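You operate a simulated robot arm through the tools that you are given. There is no shell and no other tool.

You run a simulated two-armed robot. Do the job below in one go: nothing can be reset, and whatever is moved stays where it is left.

TASK
Tie the twisted sack with the blue loop, tag it and stand it on the green square.
Fine: draw the loop tight in the tie press and let its lever up again; the tag bears the word on the sack's label; the blue sack stays. Set down upright: twisted sack.

It is judged by the outcome, as a careful person would: the job done as asked, and still so three seconds after it is handed in. It fails if anything else is knocked over, pushed out of place, dropped, spilled or broken.

THE ROBOT
Two 7-joint arms with fingered hands on one trunk that stands fixed in place. Base frame: the origin is at the foot of the trunk, x ahead of it, y to its left, z up. Units: mm, rad, N and s.
The left shoulder is at [26, 162, 1140], the right one opposite. Each reaches about 1215 mm from its shoulder. Payload 4 kg a hand.
The TCP of each hand is the grasp point between the finger pads, 36 mm short of the fingertips. In the tool frame z runs along the fingers and y along their closing line. The gripper opens to 124 mm; its body begins 42 mm behind the TCP. The gripper is a hand of 4 fingers: y runs from the thumb to the fingers, the wrist lies at [-15, -99, -189] in the tool frame.
Orientation is told as [roll, pitch, yaw] about the base's x, y, z axes, in that order, counted from this pose: with the fingers straight down and the wrist toward the robot, the tool's x, y and z point along [0, 1, 0], [1, 0, 0] and [0, 0, -1] of the base frame.

THE INTERFACE
- The arms move only by the tool arm_command. It takes "left_moves", "right_moves" or both (then of equal length, played together; a hand with none holds still); each is text: rows parted by semicolons, each of 6 numbers parted by spaces: the shift along the tool's x, y, z in m, then the turn, a rotation vector about the tool's x, y, z in rad. In form: x y z wx wy wz; .... A call has 1 to 20 rows; each row is the pose to reach, as a shift and turn from the pose commanded when the call began, along the tool's axes at that moment. A row lasts 0.2 s, in which the tool goes at most 50 mm and 0.15 rad; a call with a longer step from one row to the next is refused whole. A pose out of reach is approached as far as the arm can. The call stops where the force on the tool passes 40 N (or 10 N more than at its start, if that is more) or the arm is blocked; 0.2 s more then pass. In this call time passes only in rows, and 0.2 s behind the last. The reply holds the time, the measured pose of the TCP, the force on the tool along the base axes, the opening and the grip force, in the units named above and with some noise, with the torque about the TCP (base axes, N m) and any sound that the robot's microphone picked up.
- Cameras (640 x 400 px; columns grow to the right, rows downward): "scene" is now at [97.2, -60.1, 1397.1]; the picture's right is [-0.64, -0.77, 0.05], its down [-0.25, 0.14, -0.96] and it looks along [0.73, -0.62, -0.28] (base axes); focal length 214 px, centre (320, 200). "left" rides on the left gripper at [-75, -86, -123] in its tool frame; the picture's right is [-0.70, -0.34, 0.63], its down [0.64, -0.68, 0.35] and it looks along [0.32, 0.65, 0.69] (tool axes); focal length 275 px, centre (320, 200). "right" rides on the right gripper at [75, -86, -123] in its tool frame; the picture's right is [-0.70, 0.34, -0.63], its down [-0.64, -0.68, 0.35] and it looks along [-0.32, 0.65, 0.69] (tool axes); focal length 275 px, centre (320, 200). There is no depth. A picture from a camera that has moved, and an enlarged one, comes with that camera's place and axes in the base frame and with its lens.
- get_image(camera): a new picture of that camera. The clock stands still meanwhile.
- slide_trunk(by): moves the trunk up (or, below 0, down) by that many mm; the arms and the scene camera ride with it, the base frame stays. It gives what a move gives, with no picture.
- set_fingers(index, middle, ring, thumb_bend, thumb_turn, hand): sets how far each is bent, from 0 (flat) to 1 (curled in); at 0.3 the hand is open as for a grip, at 0.7 the pads meet at the TCP. One left out holds its place. A second passes; each finger stops where it meets its share of the squeeze, and holds until it gets a number again. It is the only way to open and close the hand. It gives what a move gives, with no picture; readings hold the bend of each and the force on the fingers (four entries, about 0 where the hand has none), thumb and palm. thumb_turn goes from beside the hand (0) to across from the fingers (1), as for a grip.
- head_to(pan, tilt): turns the head with the scene camera to pan (to the left, within 1.501 rad either way) and tilt (down, from -0.506 to 1.204), counted from straight ahead of the robot (the tilt from the chest, where the trunk bows). It gives what a move gives.
- inspect(camera, box): a new picture of the part [left, top, right, bottom] of that camera's present view, enlarged. The clock stands still meanwhile.
- close_job(): hands the job in; it is judged then, once.

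Nothing tells you positions but the pictures and the camera data. Unless the task says otherwise, let go and move clear before handing in.

The tools are called after "Call:" as name(argument=value, ...) on one line, values as JSON. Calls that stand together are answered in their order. arm_command: Moves the arms, as the interface text tells. Its arguments: {"type":"object","properties":{"left_moves":{"type":"string"},"right_moves":{"type":"string"}},"required":[]} The other tools are called the same way: slide_trunk (by) moves the trunk up or down; set_fingers (index, middle, ring, thumb_bend, thumb_turn, hand) moves the fingers one by one; head_to (pan, tilt) turns the head that bears the scene camera; get_image (camera) takes a picture; inspect (camera, box) takes an enlarged picture of a part of a camera's view; close_job () hands the job in.

At the start:

```text
time_s: 0.0
left_position: [716.6, -134.4, 1326.6]
left_orientation: [0.001, -0.001, 0.0]
left_ft_force: [0.0, 0.9, 0.4]
left_torque: [0.02, 0.01, -0.03]
left_opening: 123.5
left_grasp_force: 0.0
left_shape: jaw
left_bend: [0.3, 0.3, 0.3, 0.3, 0.98]
left_finger forces: [0.0, 0.0, 0.1, 0.0, 0.1, 0.0]
right_position: [413.8, -478.8, 1391.6]
right_orientation: [0.0, 0.0, 0.002]
right_ft_force: [1.2, 0.1, 0.1]
right_torque: [0.02, -0.02, -0.03]
right_opening: 123.5
right_grasp_force: 0.2
right_shape: jaw
right_bend: [0.3, 0.3, 0.3, 0.3, 0.98]
right_finger forces: [0.1, 0.0, 0.1, 0.1, 0.0, 0.0]
trunk travel left (down, up): [-300.0, 178.0]
head pan, tilt (commanded): [-0.696, 0.227]
```

scene: 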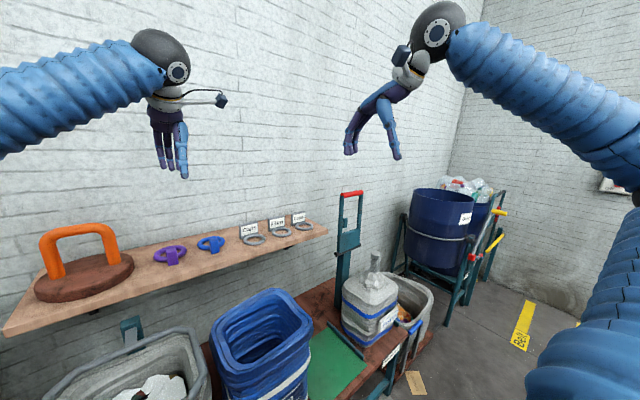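
right: 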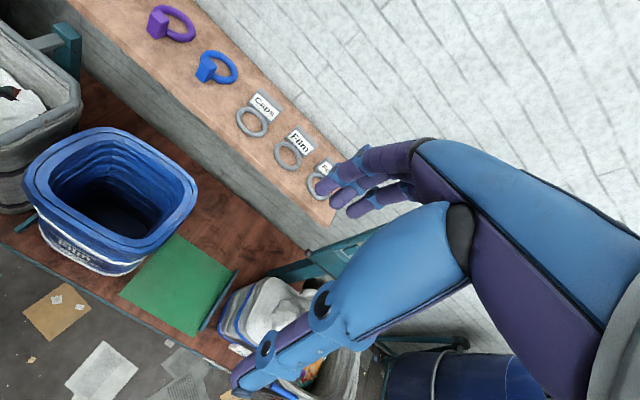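
left: 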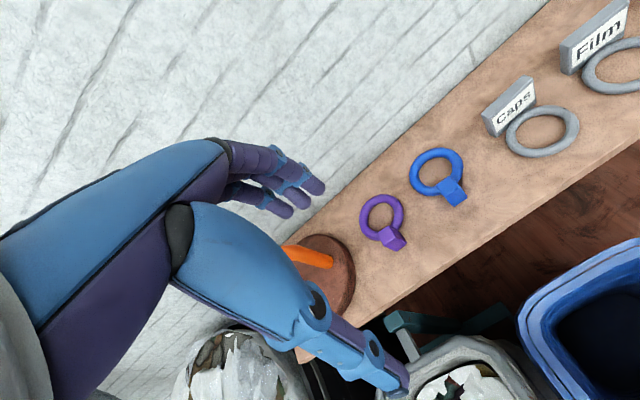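

I see a shelf on the right with a purple loop, a blue loop and three tags (Caps, Film, and one more). Below it are a blue sack, a green square, a twisted grey sack and a tie press. I'll look more closely before moving anything.

Call:
inspect(camera="scene", box=[300, 180, 460, 400])

Call:
inspect(camera="scene", box=[140, 200, 340, 290])

Call:
inspect(camera="right", box=[140, 0, 380, 220])

Call:
inspect(camera="right", box=[180, 220, 480, 400])

```text
1.82 times, centred on (380, 290) of scene
camera zoom: at [97.2, -60.1, 1397.1], right [-0.64, -0.77, 0.05], down [-0.25, 0.14, -0.96], along [0.73, -0.62, -0.28], focal length 390 px, centre (211, 36)
```

zoom: 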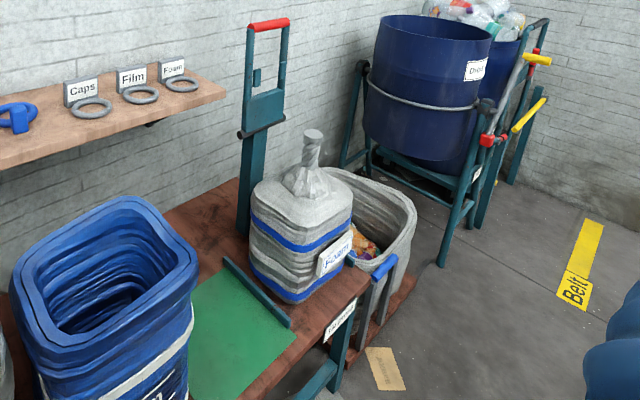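

```text
3.20 times, centred on (240, 245) of scene
camera zoom: at [97.2, -60.1, 1397.1], right [-0.64, -0.77, 0.05], down [-0.25, 0.14, -0.96], along [0.73, -0.62, -0.28], focal length 686 px, centre (576, 56)
```

zoom: 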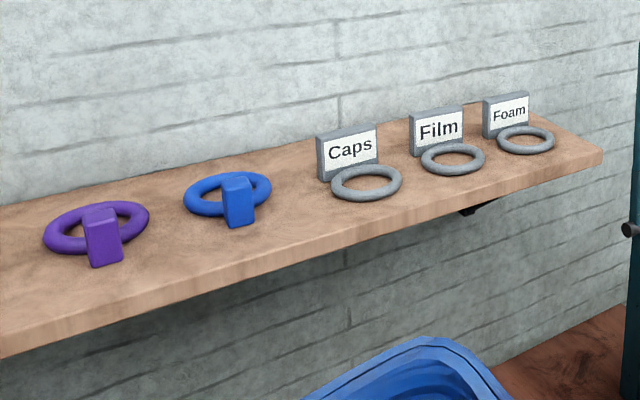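

```text
1.82 times, centred on (260, 110) of right
camera zoom: at [326.8, -403.5, 1515.5], right [0.34, -0.7, 0.63], down [-0.68, -0.64, -0.35], along [0.65, -0.32, -0.69], focal length 500 px, centre (429, 364)
```

zoom: 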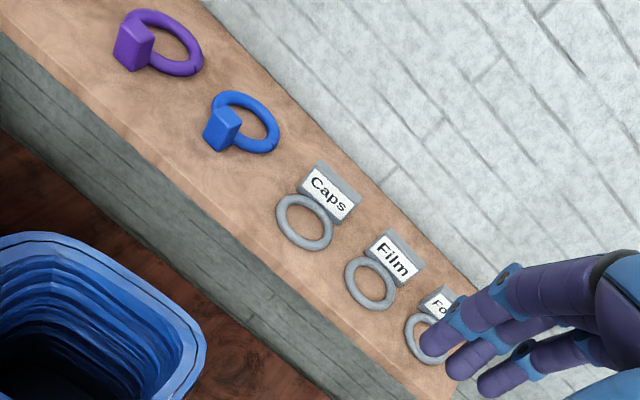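

```text
2.13 times, centred on (330, 310) of right
camera zoom: at [326.8, -403.5, 1515.5], right [0.34, -0.7, 0.63], down [-0.68, -0.64, -0.35], along [0.65, -0.32, -0.69], focal length 587 px, centre (299, -35)
```

zoom: 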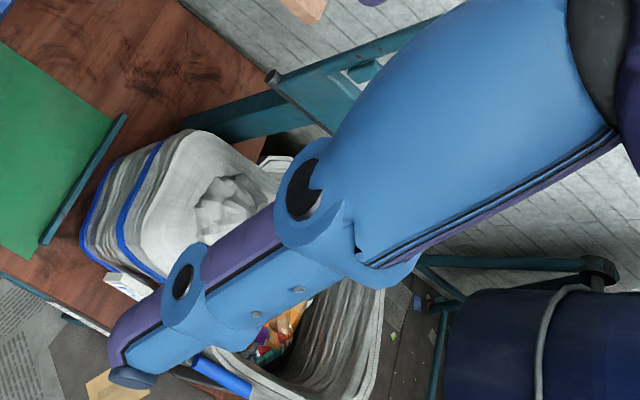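

The twisted sack's label reads "Foam", so the Foam tag, the rightmost on the shelf, is the one to use. I'll turn the head to see the press, the sack and the rest of the bench better.

Call:
head_to(pan=-0.85, tilt=0.6)

```text
time_s: 0.8
left_position: [716.4, -134.7, 1327.4]
left_orientation: [0.0, -0.001, 0.001]
left_ft_force: [-0.5, 0.3, 0.0]
left_torque: [0.0, 0.0, 0.02]
left_opening: 123.7
left_grasp_force: 0.0
left_shape: jaw
left_bend: [0.3, 0.3, 0.3, 0.3, 0.98]
left_finger forces: [0.1, 0.0, 0.0, 0.0, 0.0, 0.0]
right_position: [413.6, -479.7, 1391.5]
right_orientation: [0.0, 0.0, 0.0]
right_ft_force: [0.4, -0.7, 0.4]
right_torque: [0.03, -0.01, -0.02]
right_opening: 123.7
right_grasp_force: 0.2
right_shape: jaw
right_bend: [0.3, 0.3, 0.3, 0.3, 0.98]
right_finger forces: [0.1, 0.0, 0.0, 0.0, 0.0, 0.1]
trunk travel left (down, up): [-300.0, 178.0]
head pan, tilt (commanded): [-0.85, 0.6]
```

Next I take the new scene view, with close-ups of the sack and press.

Call:
get_image(camera="scene")

Call:
inspect(camera="scene", box=[220, 60, 400, 240])

Call:
inspect(camera="scene", box=[200, 200, 380, 320])

```text
taken
camera scene: at [81.3, -66.6, 1363.9], right [-0.75, -0.66, 0.06], down [-0.44, 0.42, -0.79], along [0.5, -0.62, -0.6], focal length 214 px, centre (320, 200)
```

scene: 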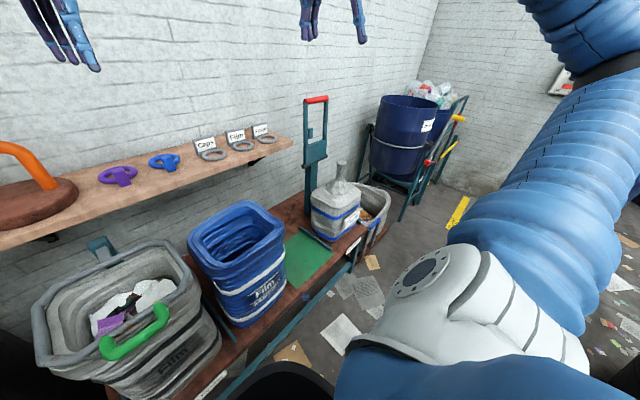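

```text
2.22 times, centred on (310, 150) of scene
camera zoom: at [81.3, -66.6, 1363.9], right [-0.75, -0.66, 0.06], down [-0.44, 0.42, -0.79], along [0.5, -0.62, -0.6], focal length 477 px, centre (342, 311)
```

zoom: 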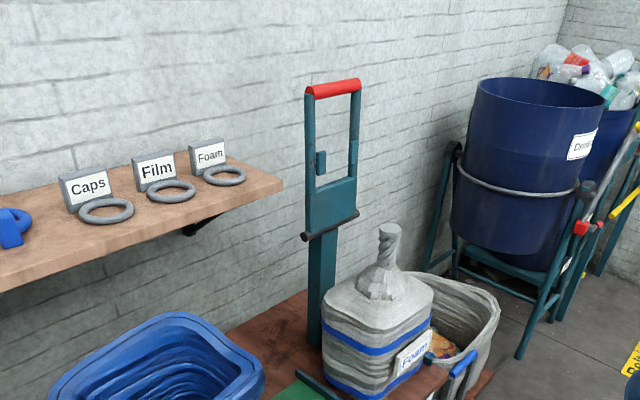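

```text
3.33 times, centred on (290, 260) of scene
camera zoom: at [81.3, -66.6, 1363.9], right [-0.75, -0.66, 0.06], down [-0.44, 0.42, -0.79], along [0.5, -0.62, -0.6], focal length 715 px, centre (420, 0)
```

zoom: 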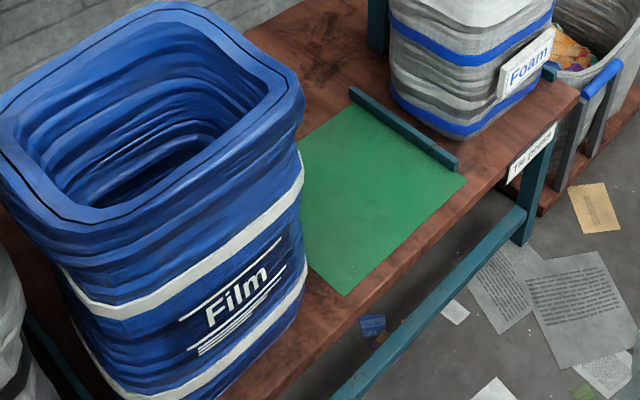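

The bench has a low divider between the green square and the twisted sack. The press post stands behind the sack, with a red-barred lever hinged on a black roller. I'll zoom in for measurements.

Call:
inspect(camera="scene", box=[295, 90, 345, 200])

Call:
inspect(camera="scene", box=[300, 140, 380, 190])

Call:
inspect(camera="scene", box=[300, 180, 400, 242])

Call:
inspect(camera="scene", box=[90, 140, 190, 202])

Call:
inspect(camera="scene", box=[190, 110, 290, 172])

```text
3.64 times, centred on (320, 145) of scene
camera zoom: at [81.3, -66.6, 1363.9], right [-0.75, -0.66, 0.06], down [-0.44, 0.42, -0.79], along [0.5, -0.62, -0.6], focal length 780 px, centre (320, 400)
```

zoom: 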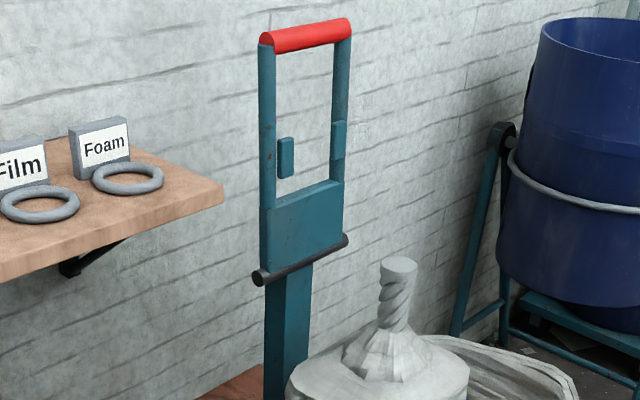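

```text
8.00 times, centred on (340, 165) of scene
camera zoom: at [81.3, -66.6, 1363.9], right [-0.75, -0.66, 0.06], down [-0.44, 0.42, -0.79], along [0.5, -0.62, -0.6], focal length 1716 px, centre (160, 480)
```

zoom: 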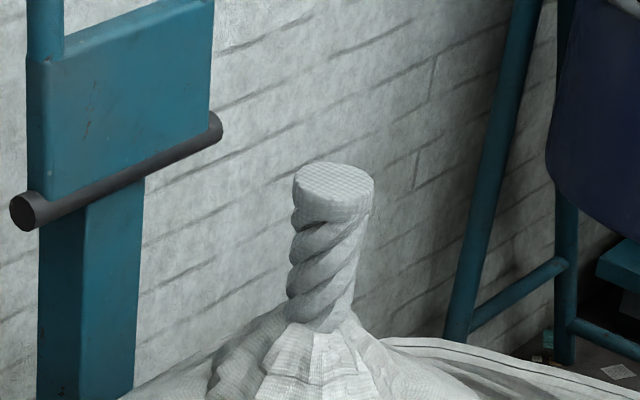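

```text
6.40 times, centred on (350, 211) of scene
camera zoom: at [81.3, -66.6, 1363.9], right [-0.75, -0.66, 0.06], down [-0.44, 0.42, -0.79], along [0.5, -0.62, -0.6], focal length 1373 px, centre (128, 130)
```

zoom: 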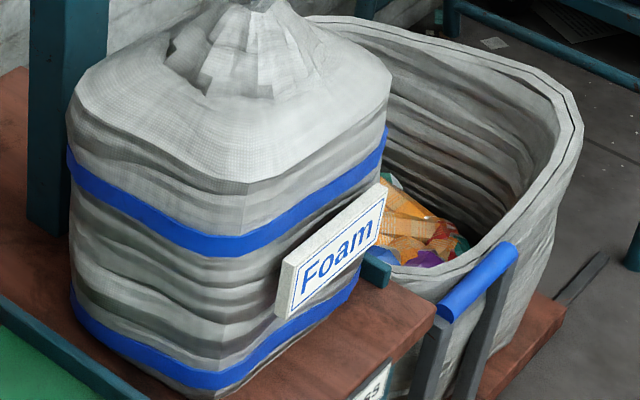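

```text
6.40 times, centred on (140, 171) of scene
camera zoom: at [81.3, -66.6, 1363.9], right [-0.75, -0.66, 0.06], down [-0.44, 0.42, -0.79], along [0.5, -0.62, -0.6], focal length 1373 px, centre (1472, 386)
```

zoom: 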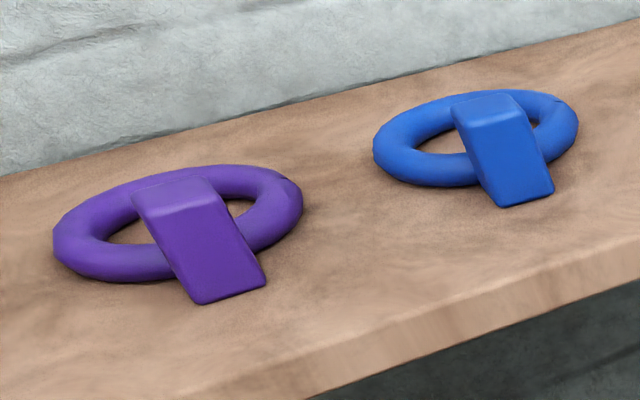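

```text
6.40 times, centred on (240, 141) of scene
camera zoom: at [81.3, -66.6, 1363.9], right [-0.75, -0.66, 0.06], down [-0.44, 0.42, -0.79], along [0.5, -0.62, -0.6], focal length 1373 px, centre (832, 578)
```

zoom: 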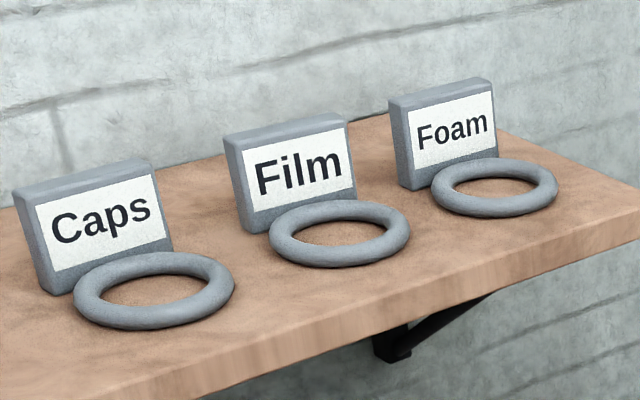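

The blue loop is a ring with an upright block on its front. The Foam tag is a ring with an upright plate behind it. I'll slide the trunk down 150 mm to get a second viewpoint and triangulate the positions.

Call:
slide_trunk(by=-150)

```text
time_s: 2.6
left_position: [715.5, -134.6, 1179.1]
left_orientation: [0.0, -0.001, 0.0]
left_ft_force: [-0.3, -0.1, -0.2]
left_torque: [0.02, 0.0, 0.01]
left_opening: 123.7
left_grasp_force: 0.1
left_shape: jaw
left_bend: [0.3, 0.3, 0.3, 0.3, 0.98]
left_finger forces: [0.1, 0.1, 0.0, 0.1, 0.0, 0.0]
right_position: [411.7, -478.9, 1241.7]
right_orientation: [0.0, -0.003, 0.002]
right_ft_force: [-0.4, 0.3, 0.0]
right_torque: [0.03, 0.0, 0.02]
right_opening: 123.7
right_grasp_force: 0.2
right_shape: jaw
right_bend: [0.3, 0.3, 0.3, 0.3, 0.98]
right_finger forces: [0.0, 0.0, 0.0, 0.0, 0.0, 0.0]
trunk travel left (down, up): [-150.0, 328.0]
head pan, tilt (commanded): [-0.85, 0.6]
```

The trunk is lower now. I'll take a second set of scene views from here for triangulation.

Call:
get_image(camera="scene")

Call:
get_image(camera="right")

Call:
get_image(camera="left")

Call:
inspect(camera="scene", box=[300, 60, 400, 122])

Call:
inspect(camera="scene", box=[300, 120, 400, 182])

Call:
inspect(camera="scene", box=[180, 40, 320, 126])

```text
taken
camera scene: at [155.3, -66.4, 1188.4], right [-0.73, -0.66, 0.19], down [-0.57, 0.42, -0.7], along [0.38, -0.62, -0.68], focal length 214 px, centre (320, 200)
```

scene: 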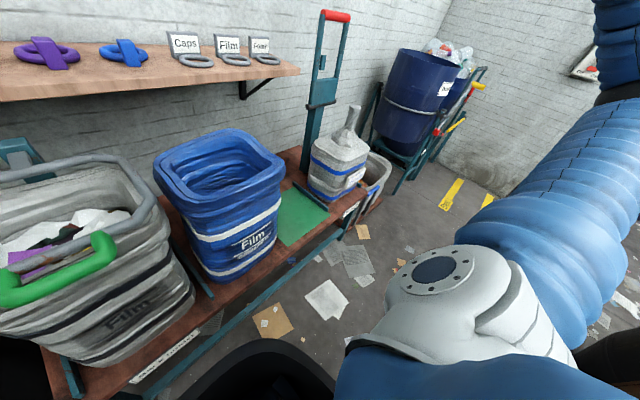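

```text
taken
camera right: at [325.5, -403.2, 1366.3], right [0.34, -0.7, 0.63], down [-0.68, -0.64, -0.35], along [0.65, -0.32, -0.69], focal length 275 px, centre (320, 200)
```

right: 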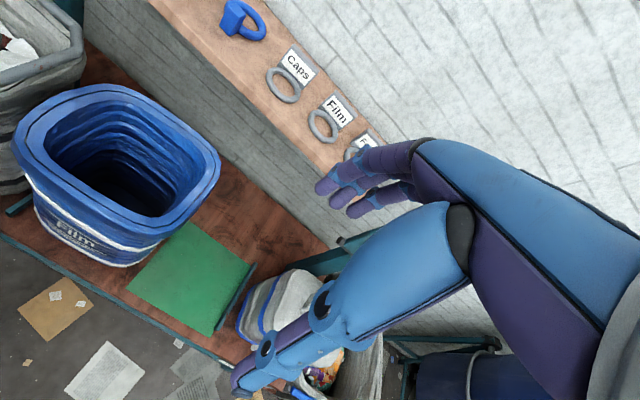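

```text
taken
camera left: at [630.2, -209.6, 1300.8], right [-0.34, -0.7, -0.63], down [-0.68, 0.64, -0.35], along [0.65, 0.32, -0.69], focal length 275 px, centre (320, 200)
```

left: 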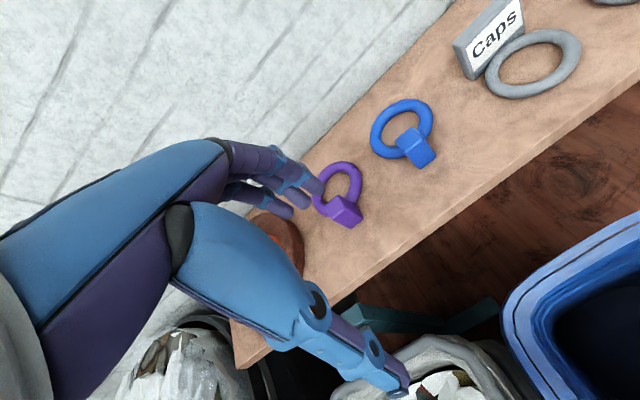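

```text
6.40 times, centred on (350, 91) of scene
camera zoom: at [155.3, -66.4, 1188.4], right [-0.73, -0.66, 0.19], down [-0.57, 0.42, -0.7], along [0.38, -0.62, -0.68], focal length 1373 px, centre (128, 898)
```

zoom: 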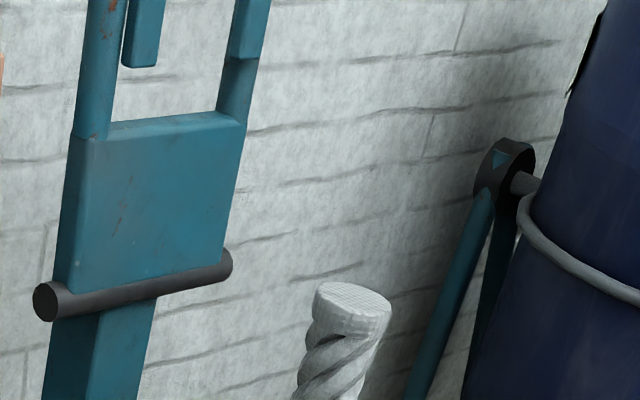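

```text
6.40 times, centred on (350, 151) of scene
camera zoom: at [155.3, -66.4, 1188.4], right [-0.73, -0.66, 0.19], down [-0.57, 0.42, -0.7], along [0.38, -0.62, -0.68], focal length 1373 px, centre (128, 514)
```

zoom: 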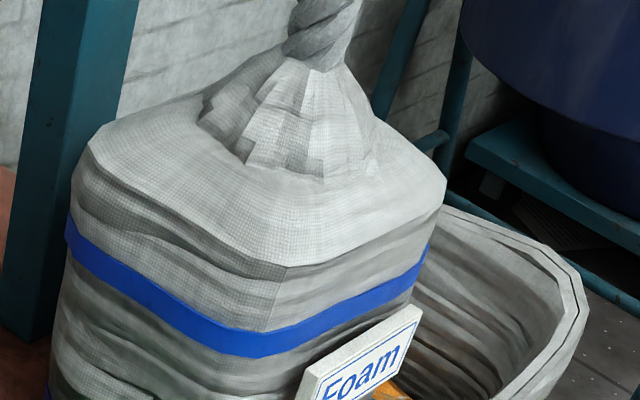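

```text
4.57 times, centred on (250, 83) of scene
camera zoom: at [155.3, -66.4, 1188.4], right [-0.73, -0.66, 0.19], down [-0.57, 0.42, -0.7], along [0.38, -0.62, -0.68], focal length 980 px, centre (640, 735)
```

zoom: 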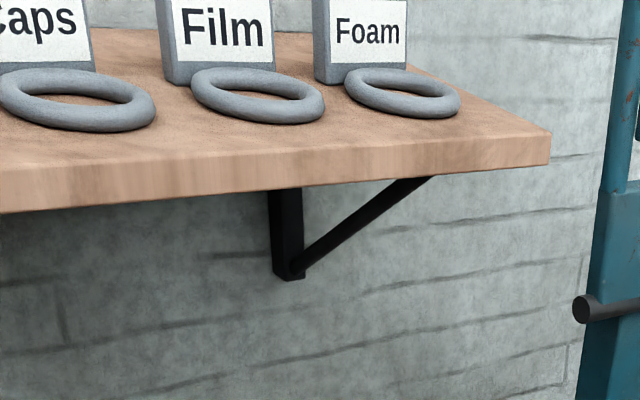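

The neck top comes out at about [602, -861, 883]. The roller axis runs along y at x≈757, z≈840, from y=-751 to -930. I'll move the right hand out in front of the press so its camera can look down on the sack and lever.

Call:
arm_command(right_moves="-0.045 0 0.006 0 0 0; -0.09 0 0.012 0 0 0; -0.135 0 0.018 0 0 0; -0.18 0 0.024 0 0 0; -0.225 0 0.03 0 0 0; -0.27 0 0.036 0 0 0; -0.315 0 0.042 0 0 0; -0.36 0 0.048 0 0 0; -0.405 0 0.054 0 0 0; -0.45 0 0.06 0 0 0; -0.49 0 0.065 0 0 0")

```text
time_s: 5.0
left_position: [716.0, -135.4, 1177.2]
left_orientation: [-0.001, 0.0, -0.001]
left_ft_force: [0.1, 0.4, 0.3]
left_torque: [-0.02, -0.03, 0.0]
left_opening: 123.7
left_grasp_force: 0.1
left_shape: jaw
left_bend: [0.3, 0.3, 0.3, 0.3, 0.98]
left_finger forces: [0.1, 0.0, 0.1, 0.1, 0.0, 0.1]
right_position: [413.4, -968.9, 1174.1]
right_orientation: [-0.001, 0.001, 0.001]
right_ft_force: [0.6, 0.6, 0.3]
right_torque: [0.0, 0.02, -0.02]
right_opening: 123.9
right_grasp_force: 0.1
right_shape: jaw
right_bend: [0.3, 0.3, 0.3, 0.3, 0.98]
right_finger forces: [0.1, 0.1, 0.0, 0.0, 0.0, 0.0]
trunk travel left (down, up): [-150.0, 328.0]
head pan, tilt (commanded): [-0.85, 0.6]
```

The right hand is now out to the right in front of the press. I'll look through its camera, and at the scene again.

Call:
get_image(camera="right")

Call:
inspect(camera="right", box=[80, 60, 400, 260])

Call:
get_image(camera="scene")

```text
taken
camera right: at [326.2, -893.6, 1297.5], right [0.34, -0.7, 0.63], down [-0.68, -0.64, -0.35], along [0.65, -0.31, -0.69], focal length 275 px, centre (320, 200)
```

right: 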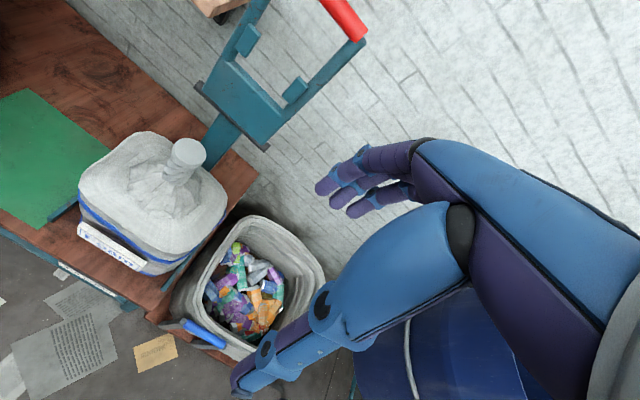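

```text
2.00 times, centred on (240, 160) of right
camera zoom: at [326.2, -893.6, 1297.5], right [0.34, -0.7, 0.63], down [-0.68, -0.64, -0.35], along [0.65, -0.31, -0.69], focal length 551 px, centre (480, 280)
```

zoom: 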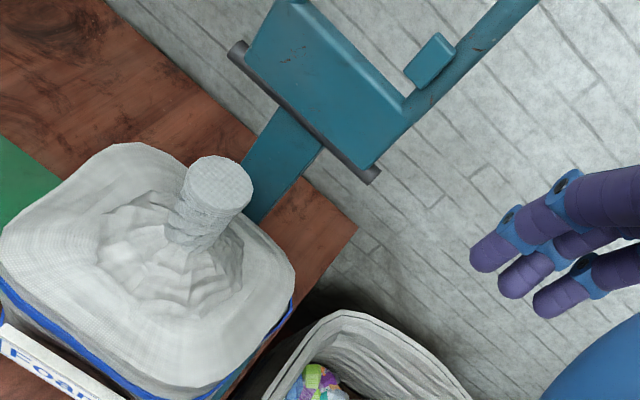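

```text
taken
camera scene: at [156.1, -67.0, 1188.0], right [-0.73, -0.66, 0.19], down [-0.57, 0.42, -0.7], along [0.38, -0.62, -0.68], focal length 214 px, centre (320, 200)
```

scene: 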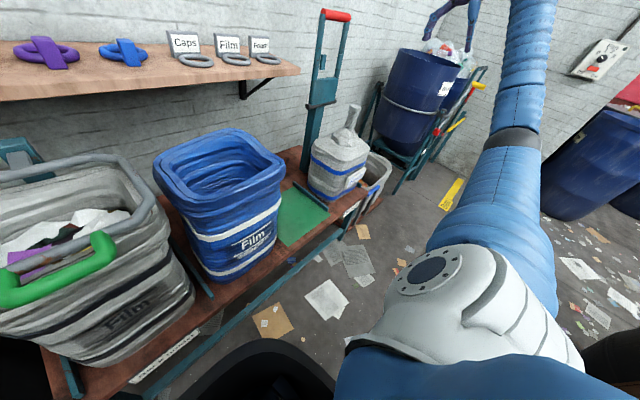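

From this view the neck axis (y≈-839) lines up with the press centre, and the lever's lugs would come down beside the neck at x≈595. So the sack already stands in the press. Next I measure the blue loop and the Foam tag.

Call:
inspect(camera="left", box=[340, 80, 460, 180])

Call:
inspect(camera="scene", box=[90, 25, 170, 75])

Call:
inspect(camera="scene", box=[220, 25, 300, 75])

Call:
inspect(camera="scene", box=[300, 0, 380, 50])

```text
4.00 times, centred on (400, 130) of left
camera zoom: at [631.7, -210.0, 1299.1], right [-0.34, -0.7, -0.63], down [-0.68, 0.64, -0.35], along [0.65, 0.32, -0.69], focal length 1101 px, centre (0, 480)
```

zoom: 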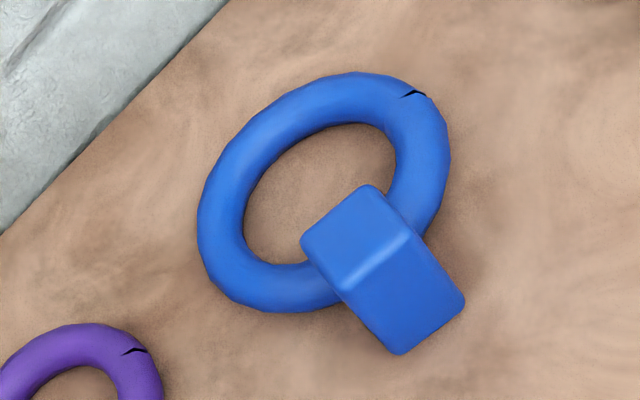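

```text
8.00 times, centred on (130, 50) of scene
camera zoom: at [156.1, -67.0, 1188.0], right [-0.73, -0.66, 0.19], down [-0.57, 0.42, -0.7], along [0.38, -0.62, -0.68], focal length 1716 px, centre (1840, 1400)
```

zoom: 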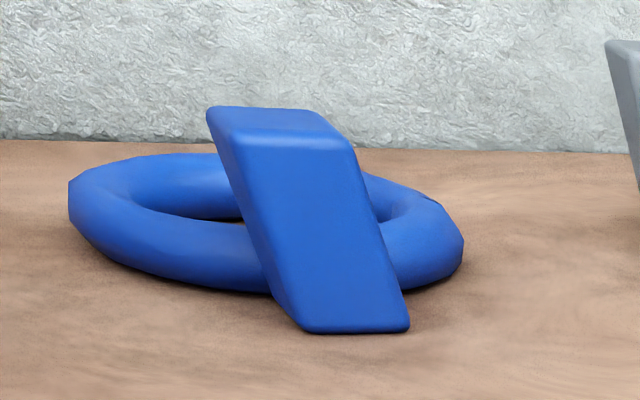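

```text
8.00 times, centred on (260, 50) of scene
camera zoom: at [156.1, -67.0, 1188.0], right [-0.73, -0.66, 0.19], down [-0.57, 0.42, -0.7], along [0.38, -0.62, -0.68], focal length 1716 px, centre (800, 1400)
```

zoom: 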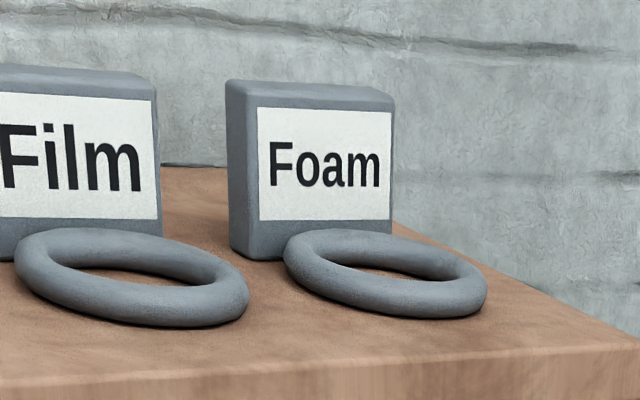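

```text
8.00 times, centred on (340, 25) of scene
camera zoom: at [156.1, -67.0, 1188.0], right [-0.73, -0.66, 0.19], down [-0.57, 0.42, -0.7], along [0.38, -0.62, -0.68], focal length 1716 px, centre (160, 1600)
```

zoom: 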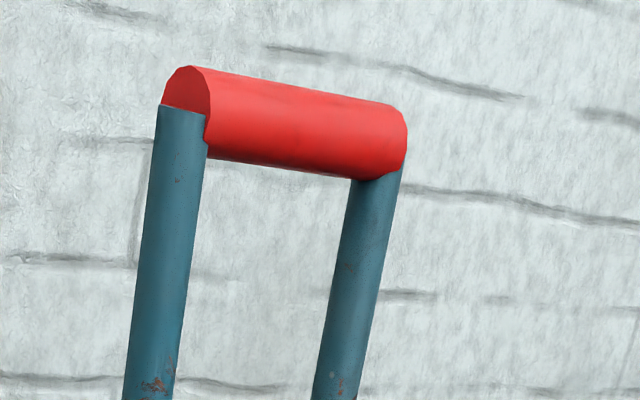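

The blue loop's block is about 26×26×48 mm at [857, -225], and its ring centre is at about [917, -228] with a hole of roughly 58 mm. The left hand hangs right above the loop, so I'll move it left and back to make room.

Call:
arm_command(left_moves="0.041 -0.022 0 0 0 0; 0.082 -0.044 0 0 0 0; 0.123 -0.066 0 0 0 0; 0.164 -0.088 0 0 0 0; 0.205 -0.11 0 0 0 0; 0.246 -0.132 0 0 0 0; 0.287 -0.154 0 0 0 0; 0.328 -0.176 0 0 0 0; 0.369 -0.198 0 0 0 0; 0.41 -0.22 0 0 0 0")

Call:
head_to(pan=-0.5, tilt=0.2)

Call:
get_image(camera="scene")

```text
time_s: 7.2
left_position: [495.5, 275.0, 1175.7]
left_orientation: [-0.001, 0.001, -0.003]
left_ft_force: [-0.1, 0.0, 0.6]
left_torque: [0.0, 0.04, -0.02]
left_opening: 123.9
left_grasp_force: 0.0
left_shape: jaw
left_bend: [0.3, 0.3, 0.3, 0.3, 0.98]
left_finger forces: [0.1, 0.0, 0.1, 0.1, 0.0, 0.1]
right_position: [409.8, -967.8, 1175.3]
right_orientation: [0.0, -0.002, -0.002]
right_ft_force: [0.0, 0.1, -0.6]
right_torque: [0.0, -0.02, 0.02]
right_opening: 124.1
right_grasp_force: 0.1
right_shape: jaw
right_bend: [0.3, 0.3, 0.3, 0.3, 0.98]
right_finger forces: [0.0, 0.0, 0.1, 0.0, 0.1, 0.1]
trunk travel left (down, up): [-150.0, 328.0]
head pan, tilt (commanded): [-0.85, 0.6]
```

```text
time_s: 8.1
left_position: [496.3, 274.9, 1176.5]
left_orientation: [0.0, -0.001, 0.001]
left_ft_force: [-0.3, 0.1, -0.5]
left_torque: [0.01, 0.03, -0.03]
left_opening: 123.8
left_grasp_force: 0.0
left_shape: jaw
left_bend: [0.3, 0.3, 0.3, 0.3, 0.98]
left_finger forces: [0.0, 0.0, 0.0, 0.1, 0.1, 0.0]
right_position: [412.2, -967.8, 1174.4]
right_orientation: [0.0, -0.001, 0.001]
right_ft_force: [-0.6, -0.2, -0.8]
right_torque: [0.02, 0.0, -0.02]
right_opening: 123.9
right_grasp_force: 0.0
right_shape: jaw
right_bend: [0.3, 0.3, 0.3, 0.3, 0.98]
right_finger forces: [0.0, 0.0, 0.0, 0.1, 0.0, 0.1]
trunk travel left (down, up): [-150.0, 328.0]
head pan, tilt (commanded): [-0.499, 0.201]
```

```text
taken
camera scene: at [188.0, -44.6, 1217.5], right [-0.46, -0.88, 0.12], down [-0.42, 0.1, -0.9], along [0.78, -0.47, -0.41], focal length 214 px, centre (320, 200)
```

scene: 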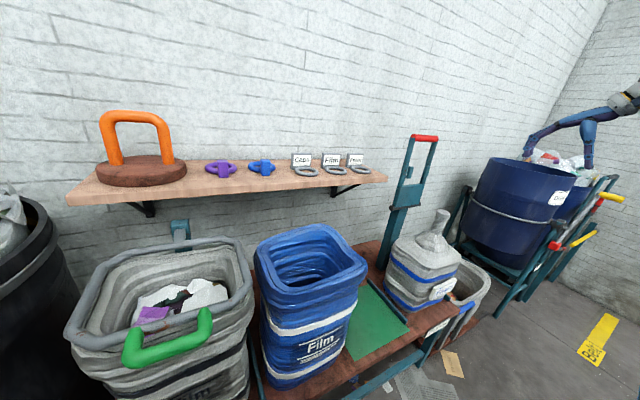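

The left hand is clear. Now I bring the right hand back toward the shelf and turn it into a handshake-like pose: fingers forward and down 30°, thumb on the +y side, closing along y.

Call:
arm_command(right_moves="0.0437 0.0114 -0.0019 -0.0316 0.0316 0.1178; 0.0874 0.0228 -0.0038 -0.0631 0.0631 0.2356; 0.1311 0.0341 -0.0058 -0.0947 0.0947 0.3534; 0.1748 0.0455 -0.0077 -0.1263 0.1263 0.4712; 0.2185 0.0569 -0.0096 -0.1579 0.1579 0.5890; 0.2621 0.0683 -0.0115 -0.1894 0.1894 0.7068; 0.3058 0.0797 -0.0134 -0.2210 0.2210 0.8247; 0.3495 0.0910 -0.0154 -0.2526 0.2526 0.9425; 0.3932 0.1024 -0.0173 -0.2841 0.2841 1.0603; 0.4369 0.1138 -0.0192 -0.3157 0.3157 1.1781; 0.4806 0.1252 -0.0211 -0.3473 0.3473 1.2959; 0.5243 0.1366 -0.0230 -0.3788 0.3788 1.4137; 0.568 0.148 -0.025 -0.4104 0.4104 1.5315")

Call:
get_image(camera="scene")

Call:
get_image(camera="right")

```text
time_s: 10.9
left_position: [495.3, 276.4, 1174.7]
left_orientation: [-0.003, 0.002, 0.0]
left_ft_force: [0.5, 0.8, 0.4]
left_torque: [-0.04, 0.02, -0.01]
left_opening: 123.7
left_grasp_force: 0.0
left_shape: jaw
left_bend: [0.3, 0.3, 0.3, 0.3, 0.98]
left_finger forces: [0.0, 0.0, 0.0, 0.0, 0.1, 0.0]
right_position: [560.3, -396.5, 1202.4]
right_orientation: [0.522, 0.0, -1.572]
right_ft_force: [0.6, 1.0, -0.1]
right_torque: [-0.04, -0.02, -0.02]
right_opening: 123.7
right_grasp_force: 0.0
right_shape: jaw
right_bend: [0.3, 0.3, 0.3, 0.3, 0.98]
right_finger forces: [0.0, 0.1, 0.0, 0.0, 0.0, 0.1]
trunk travel left (down, up): [-150.0, 328.0]
head pan, tilt (commanded): [-0.499, 0.201]
```

```text
taken
camera scene: at [188.5, -42.4, 1217.5], right [-0.46, -0.88, 0.12], down [-0.42, 0.09, -0.9], along [0.78, -0.47, -0.41], focal length 214 px, centre (320, 200)
```

scene: 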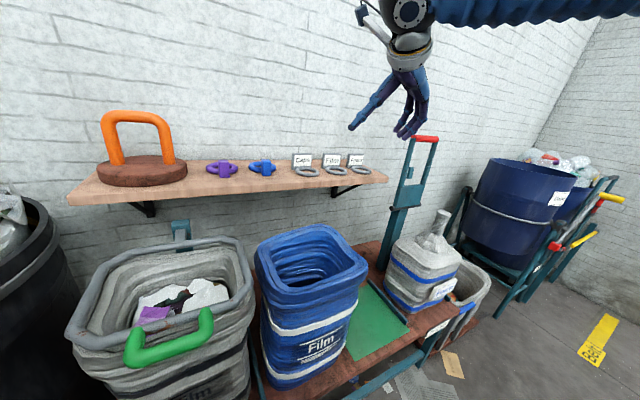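

```text
taken
camera right: at [564.0, -310.0, 1347.0], right [-0.92, -0.34, 0.2], down [-0.38, 0.68, -0.62], along [0.07, -0.65, -0.76], focal length 275 px, centre (320, 200)
```

right: 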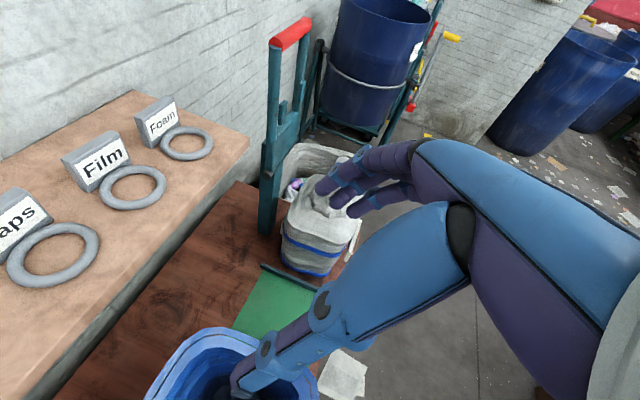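

The pose was reached as planned, and this view also shows the tags well. I'll inspect the Foam tag from here for later use.

Call:
inspect(camera="right", box=[120, 85, 240, 165])

Call:
inspect(camera="right", box=[250, 10, 350, 110])

Call:
inspect(camera="scene", box=[280, 140, 400, 210])

Call:
inspect(camera="scene", box=[340, 40, 440, 140])

```text
5.00 times, centred on (180, 125) of right
camera zoom: at [564.0, -310.0, 1347.0], right [-0.92, -0.34, 0.2], down [-0.38, 0.68, -0.62], along [0.07, -0.65, -0.76], focal length 1376 px, centre (1020, 575)
```

zoom: 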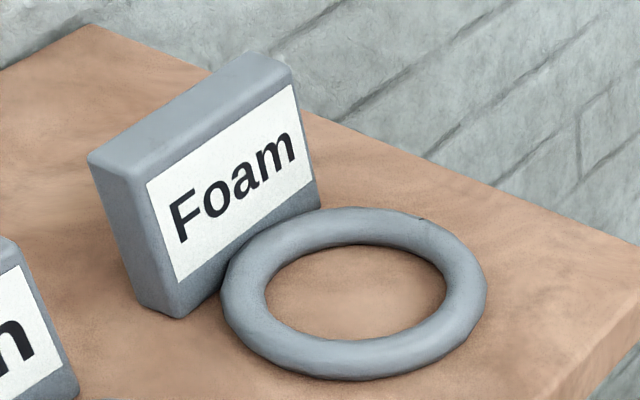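

```text
4.00 times, centred on (300, 60) of right
camera zoom: at [564.0, -310.0, 1347.0], right [-0.92, -0.34, 0.2], down [-0.38, 0.68, -0.62], along [0.07, -0.65, -0.76], focal length 1101 px, centre (400, 760)
```

zoom: 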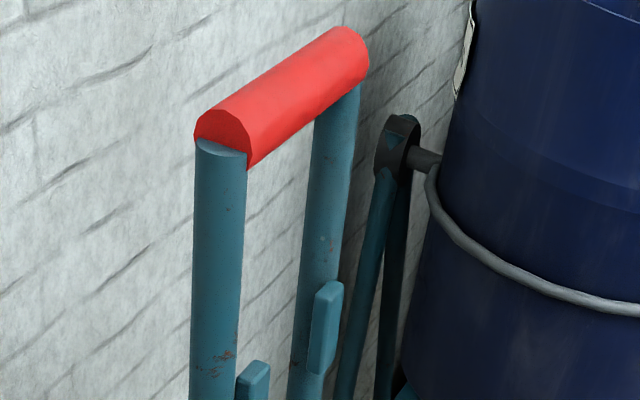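

```text
5.33 times, centred on (340, 175) of scene
camera zoom: at [188.5, -42.4, 1217.5], right [-0.46, -0.88, 0.12], down [-0.42, 0.09, -0.9], along [0.78, -0.47, -0.41], focal length 1144 px, centre (213, 333)
```

zoom: 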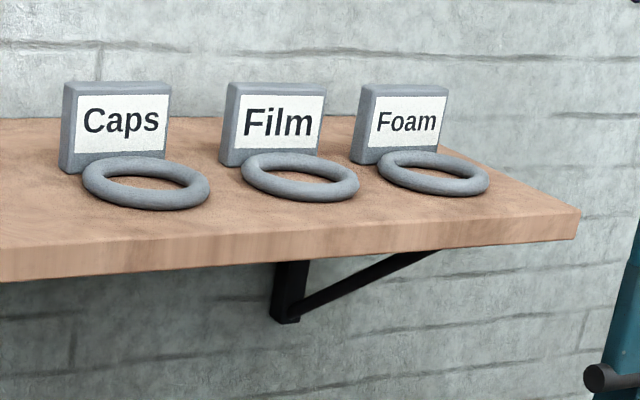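

```text
4.00 times, centred on (390, 90) of scene
camera zoom: at [188.5, -42.4, 1217.5], right [-0.46, -0.88, 0.12], down [-0.42, 0.09, -0.9], along [0.78, -0.47, -0.41], focal length 858 px, centre (40, 640)
```

zoom: 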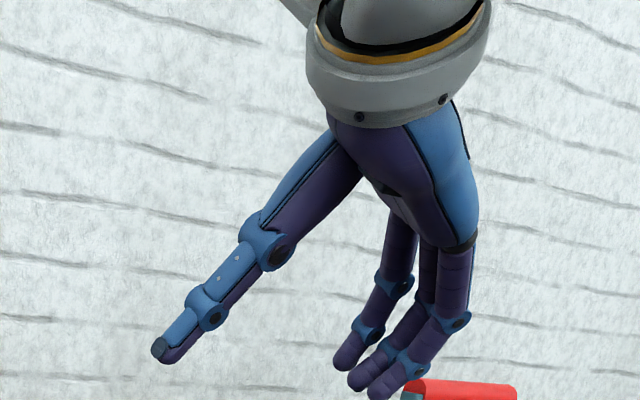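

The Foam tag's ring centre is at about [854, -617] with its plate at x≈898–915, y≈-581…-656, up to z≈1040. Now I move the right hand to a pre-grasp pose just behind and above the blue loop's block.

Call:
arm_command(right_moves="0.0232 -0.0246 0.0304 0 0 0; 0.0464 -0.0491 0.0608 0 0 0; 0.0696 -0.0737 0.0911 0 0 0; 0.0928 -0.0983 0.1215 0 0 0; 0.116 -0.1229 0.1519 0 0 0; 0.1392 -0.1474 0.1823 0 0 0; 0.1624 -0.172 0.2127 0 0 0")

Call:
get_image(camera="scene")

Call:
get_image(camera="right")

Call:
get_image(camera="left")

```text
time_s: 12.5
left_position: [497.6, 272.9, 1173.5]
left_orientation: [0.0, 0.004, -0.001]
left_ft_force: [0.5, 0.6, 0.0]
left_torque: [0.02, 0.02, 0.0]
left_opening: 123.6
left_grasp_force: 0.1
left_shape: jaw
left_bend: [0.3, 0.3, 0.3, 0.3, 0.98]
left_finger forces: [0.0, 0.1, 0.0, 0.0, 0.0, 0.1]
right_position: [810.9, -227.8, 1092.8]
right_orientation: [0.52, 0.0, -1.573]
right_ft_force: [0.3, -0.1, 0.2]
right_torque: [0.01, 0.06, 0.03]
right_opening: 123.8
right_grasp_force: 0.0
right_shape: jaw
right_bend: [0.3, 0.3, 0.3, 0.3, 0.98]
right_finger forces: [0.1, 0.0, 0.0, 0.0, 0.1, 0.0]
trunk travel left (down, up): [-150.0, 328.0]
head pan, tilt (commanded): [-0.499, 0.201]
```

```text
taken
camera scene: at [190.7, -44.9, 1216.6], right [-0.46, -0.88, 0.12], down [-0.42, 0.1, -0.9], along [0.78, -0.47, -0.41], focal length 214 px, centre (320, 200)
```

scene: 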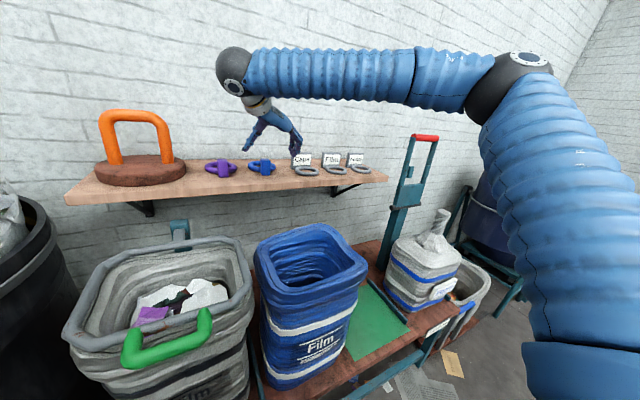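

```text
taken
camera right: at [815.3, -141.7, 1237.6], right [-0.92, -0.34, 0.2], down [-0.39, 0.68, -0.62], along [0.07, -0.65, -0.76], focal length 275 px, centre (320, 200)
```

right: 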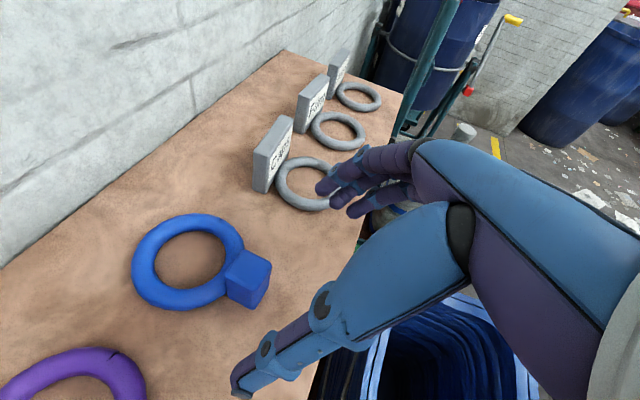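

```text
taken
camera left: at [413.5, 198.7, 1296.5], right [-0.34, -0.7, -0.63], down [-0.68, 0.65, -0.34], along [0.65, 0.31, -0.69], focal length 275 px, centre (320, 200)
```

left: 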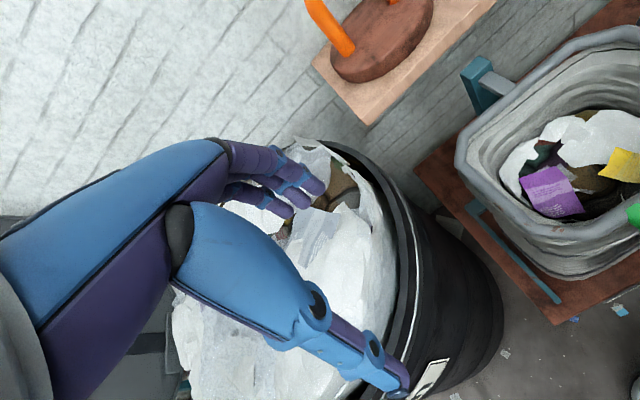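

The open hand is above the block, thumb on its left and fingers on its right. I zoom in to pin down the block's position relative to the grasp point.

Call:
inspect(camera="right", box=[120, 200, 300, 320])

Call:
inspect(camera="scene", box=[200, 90, 320, 190])

```text
3.33 times, centred on (210, 260) of right
camera zoom: at [815.3, -141.7, 1237.6], right [-0.92, -0.34, 0.2], down [-0.39, 0.68, -0.62], along [0.07, -0.65, -0.76], focal length 918 px, centre (687, 0)
```

zoom: 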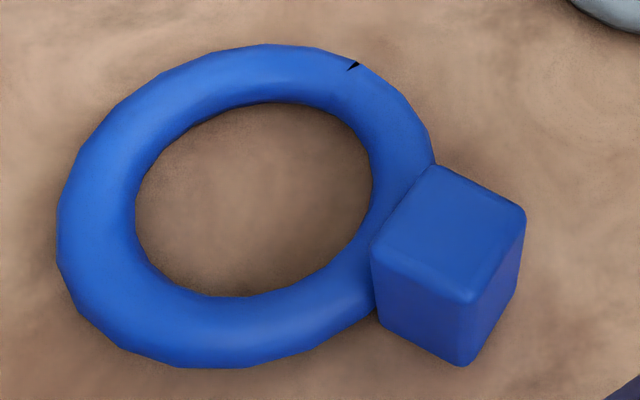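

```text
4.00 times, centred on (260, 140) of scene
camera zoom: at [190.7, -44.9, 1216.6], right [-0.46, -0.88, 0.12], down [-0.42, 0.1, -0.9], along [0.78, -0.47, -0.41], focal length 858 px, centre (560, 440)
```

zoom: 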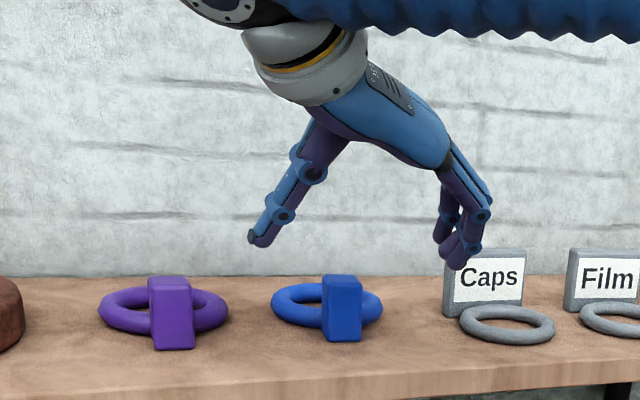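

I measure the block centre at [860, -226] with its top at z≈1031, and the ring centre at [918, -227] with a 58 mm hole. I advance along the finger direction so the block sits between the thumb and the middle finger.

Call:
arm_command(right_moves="0.0004 -0.0004 0.0173 0 0 0; 0.0008 -0.0008 0.0346 0 0 0; 0.0012 -0.0012 0.052 0 0 0; 0.0017 -0.0017 0.0693 0 0 0")

Call:
get_image(camera="right")

Call:
inspect(camera="scene", box=[210, 110, 330, 190])

```text
time_s: 13.5
left_position: [495.7, 274.1, 1175.7]
left_orientation: [0.0, 0.001, 0.002]
left_ft_force: [0.1, -0.7, 0.1]
left_torque: [0.03, 0.02, 0.02]
left_opening: 123.6
left_grasp_force: 0.0
left_shape: jaw
left_bend: [0.3, 0.3, 0.3, 0.3, 0.98]
left_finger forces: [0.1, 0.0, 0.0, 0.0, 0.0, 0.0]
right_position: [845.6, -226.4, 1037.9]
right_orientation: [0.523, 0.0, -1.571]
right_ft_force: [-0.5, 0.7, -0.7]
right_torque: [-0.02, -0.01, 0.03]
right_opening: 124.1
right_grasp_force: 0.1
right_shape: jaw
right_bend: [0.3, 0.3, 0.3, 0.3, 0.98]
right_finger forces: [0.0, 0.0, 0.0, 0.1, 0.0, 0.0]
trunk travel left (down, up): [-150.0, 328.0]
head pan, tilt (commanded): [-0.499, 0.201]
```

```text
taken
camera right: at [848.2, -140.2, 1182.8], right [-0.92, -0.34, 0.2], down [-0.39, 0.68, -0.62], along [0.07, -0.65, -0.76], focal length 275 px, centre (320, 200)
```

right: 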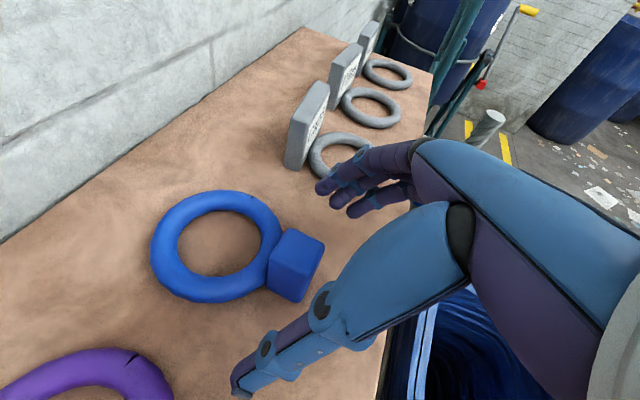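

```text
5.00 times, centred on (270, 150) of scene
camera zoom: at [188.7, -44.6, 1217.4], right [-0.46, -0.88, 0.12], down [-0.42, 0.1, -0.9], along [0.78, -0.47, -0.41], focal length 1072 px, centre (570, 450)
```

zoom: 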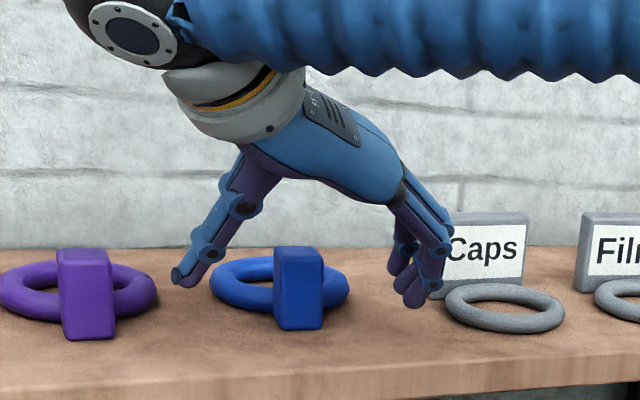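

The block lies in the line of the middle finger but near the tips, so I go 7 mm further in. Then I bring the thumb and middle finger close to it.

Call:
arm_command(right_moves="0 0 0.0035 0 0 0; 0 0 0.007 0 0 0; 0 0 0.007 0 0 0")

Call:
set_fingers(hand="right", middle=0.58, thumb_bend=0.58)

Call:
get_image(camera="right")

Call:
inspect(camera="scene", box=[210, 110, 330, 190])

```text
time_s: 14.3
left_position: [496.2, 274.6, 1175.9]
left_orientation: [-0.002, -0.001, -0.001]
left_ft_force: [-0.5, -0.9, -0.7]
left_torque: [0.0, -0.01, -0.04]
left_opening: 123.8
left_grasp_force: 0.1
left_shape: jaw
left_bend: [0.3, 0.3, 0.3, 0.3, 0.98]
left_finger forces: [0.0, 0.0, 0.0, 0.0, 0.0, 0.0]
right_position: [847.1, -225.7, 1033.9]
right_orientation: [0.523, 0.001, -1.571]
right_ft_force: [-0.4, 0.3, -0.1]
right_torque: [0.01, -0.01, 0.01]
right_opening: 123.8
right_grasp_force: 0.0
right_shape: jaw
right_bend: [0.3, 0.3, 0.3, 0.3, 0.98]
right_finger forces: [0.1, 0.1, 0.0, 0.0, 0.1, 0.1]
trunk travel left (down, up): [-150.0, 328.0]
head pan, tilt (commanded): [-0.499, 0.201]
```

```text
time_s: 15.3
left_position: [495.2, 273.6, 1176.3]
left_orientation: [0.0, 0.0, 0.0]
left_ft_force: [0.1, -0.1, -0.4]
left_torque: [0.03, -0.02, 0.02]
left_opening: 123.7
left_grasp_force: 0.0
left_shape: jaw
left_bend: [0.3, 0.3, 0.3, 0.3, 0.98]
left_finger forces: [0.0, 0.1, 0.0, 0.1, 0.0, 0.0]
right_position: [846.2, -225.3, 1032.9]
right_orientation: [0.524, 0.0, -1.57]
right_ft_force: [-0.2, 0.2, -0.6]
right_torque: [-0.05, 0.0, -0.06]
right_opening: 82.7
right_grasp_force: 0.1
right_shape: fingers
right_bend: [0.3, 0.57, 0.3, 0.57, 0.98]
right_finger forces: [0.0, 0.1, 0.0, 0.0, 0.0, 0.0]
trunk travel left (down, up): [-150.0, 328.0]
head pan, tilt (commanded): [-0.499, 0.201]
```

```text
taken
camera right: at [850.4, -139.9, 1178.0], right [-0.92, -0.34, 0.2], down [-0.39, 0.68, -0.62], along [0.07, -0.65, -0.76], focal length 275 px, centre (320, 200)
```

right: 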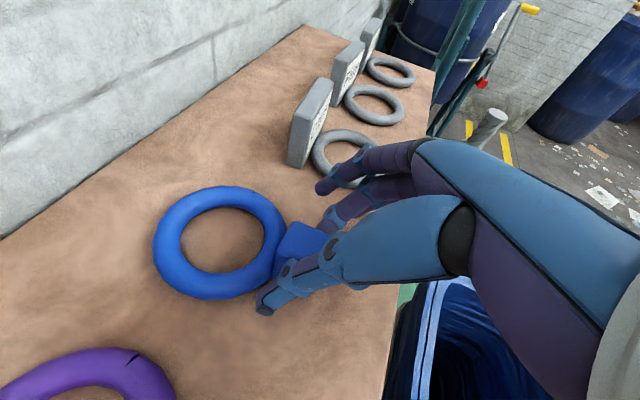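

```text
5.00 times, centred on (270, 150) of scene
camera zoom: at [188.3, -44.4, 1217.6], right [-0.46, -0.88, 0.12], down [-0.42, 0.1, -0.9], along [0.78, -0.47, -0.41], focal length 1072 px, centre (570, 450)
```

zoom: 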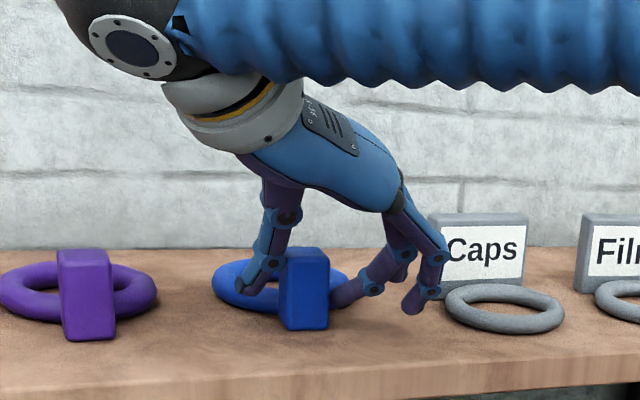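

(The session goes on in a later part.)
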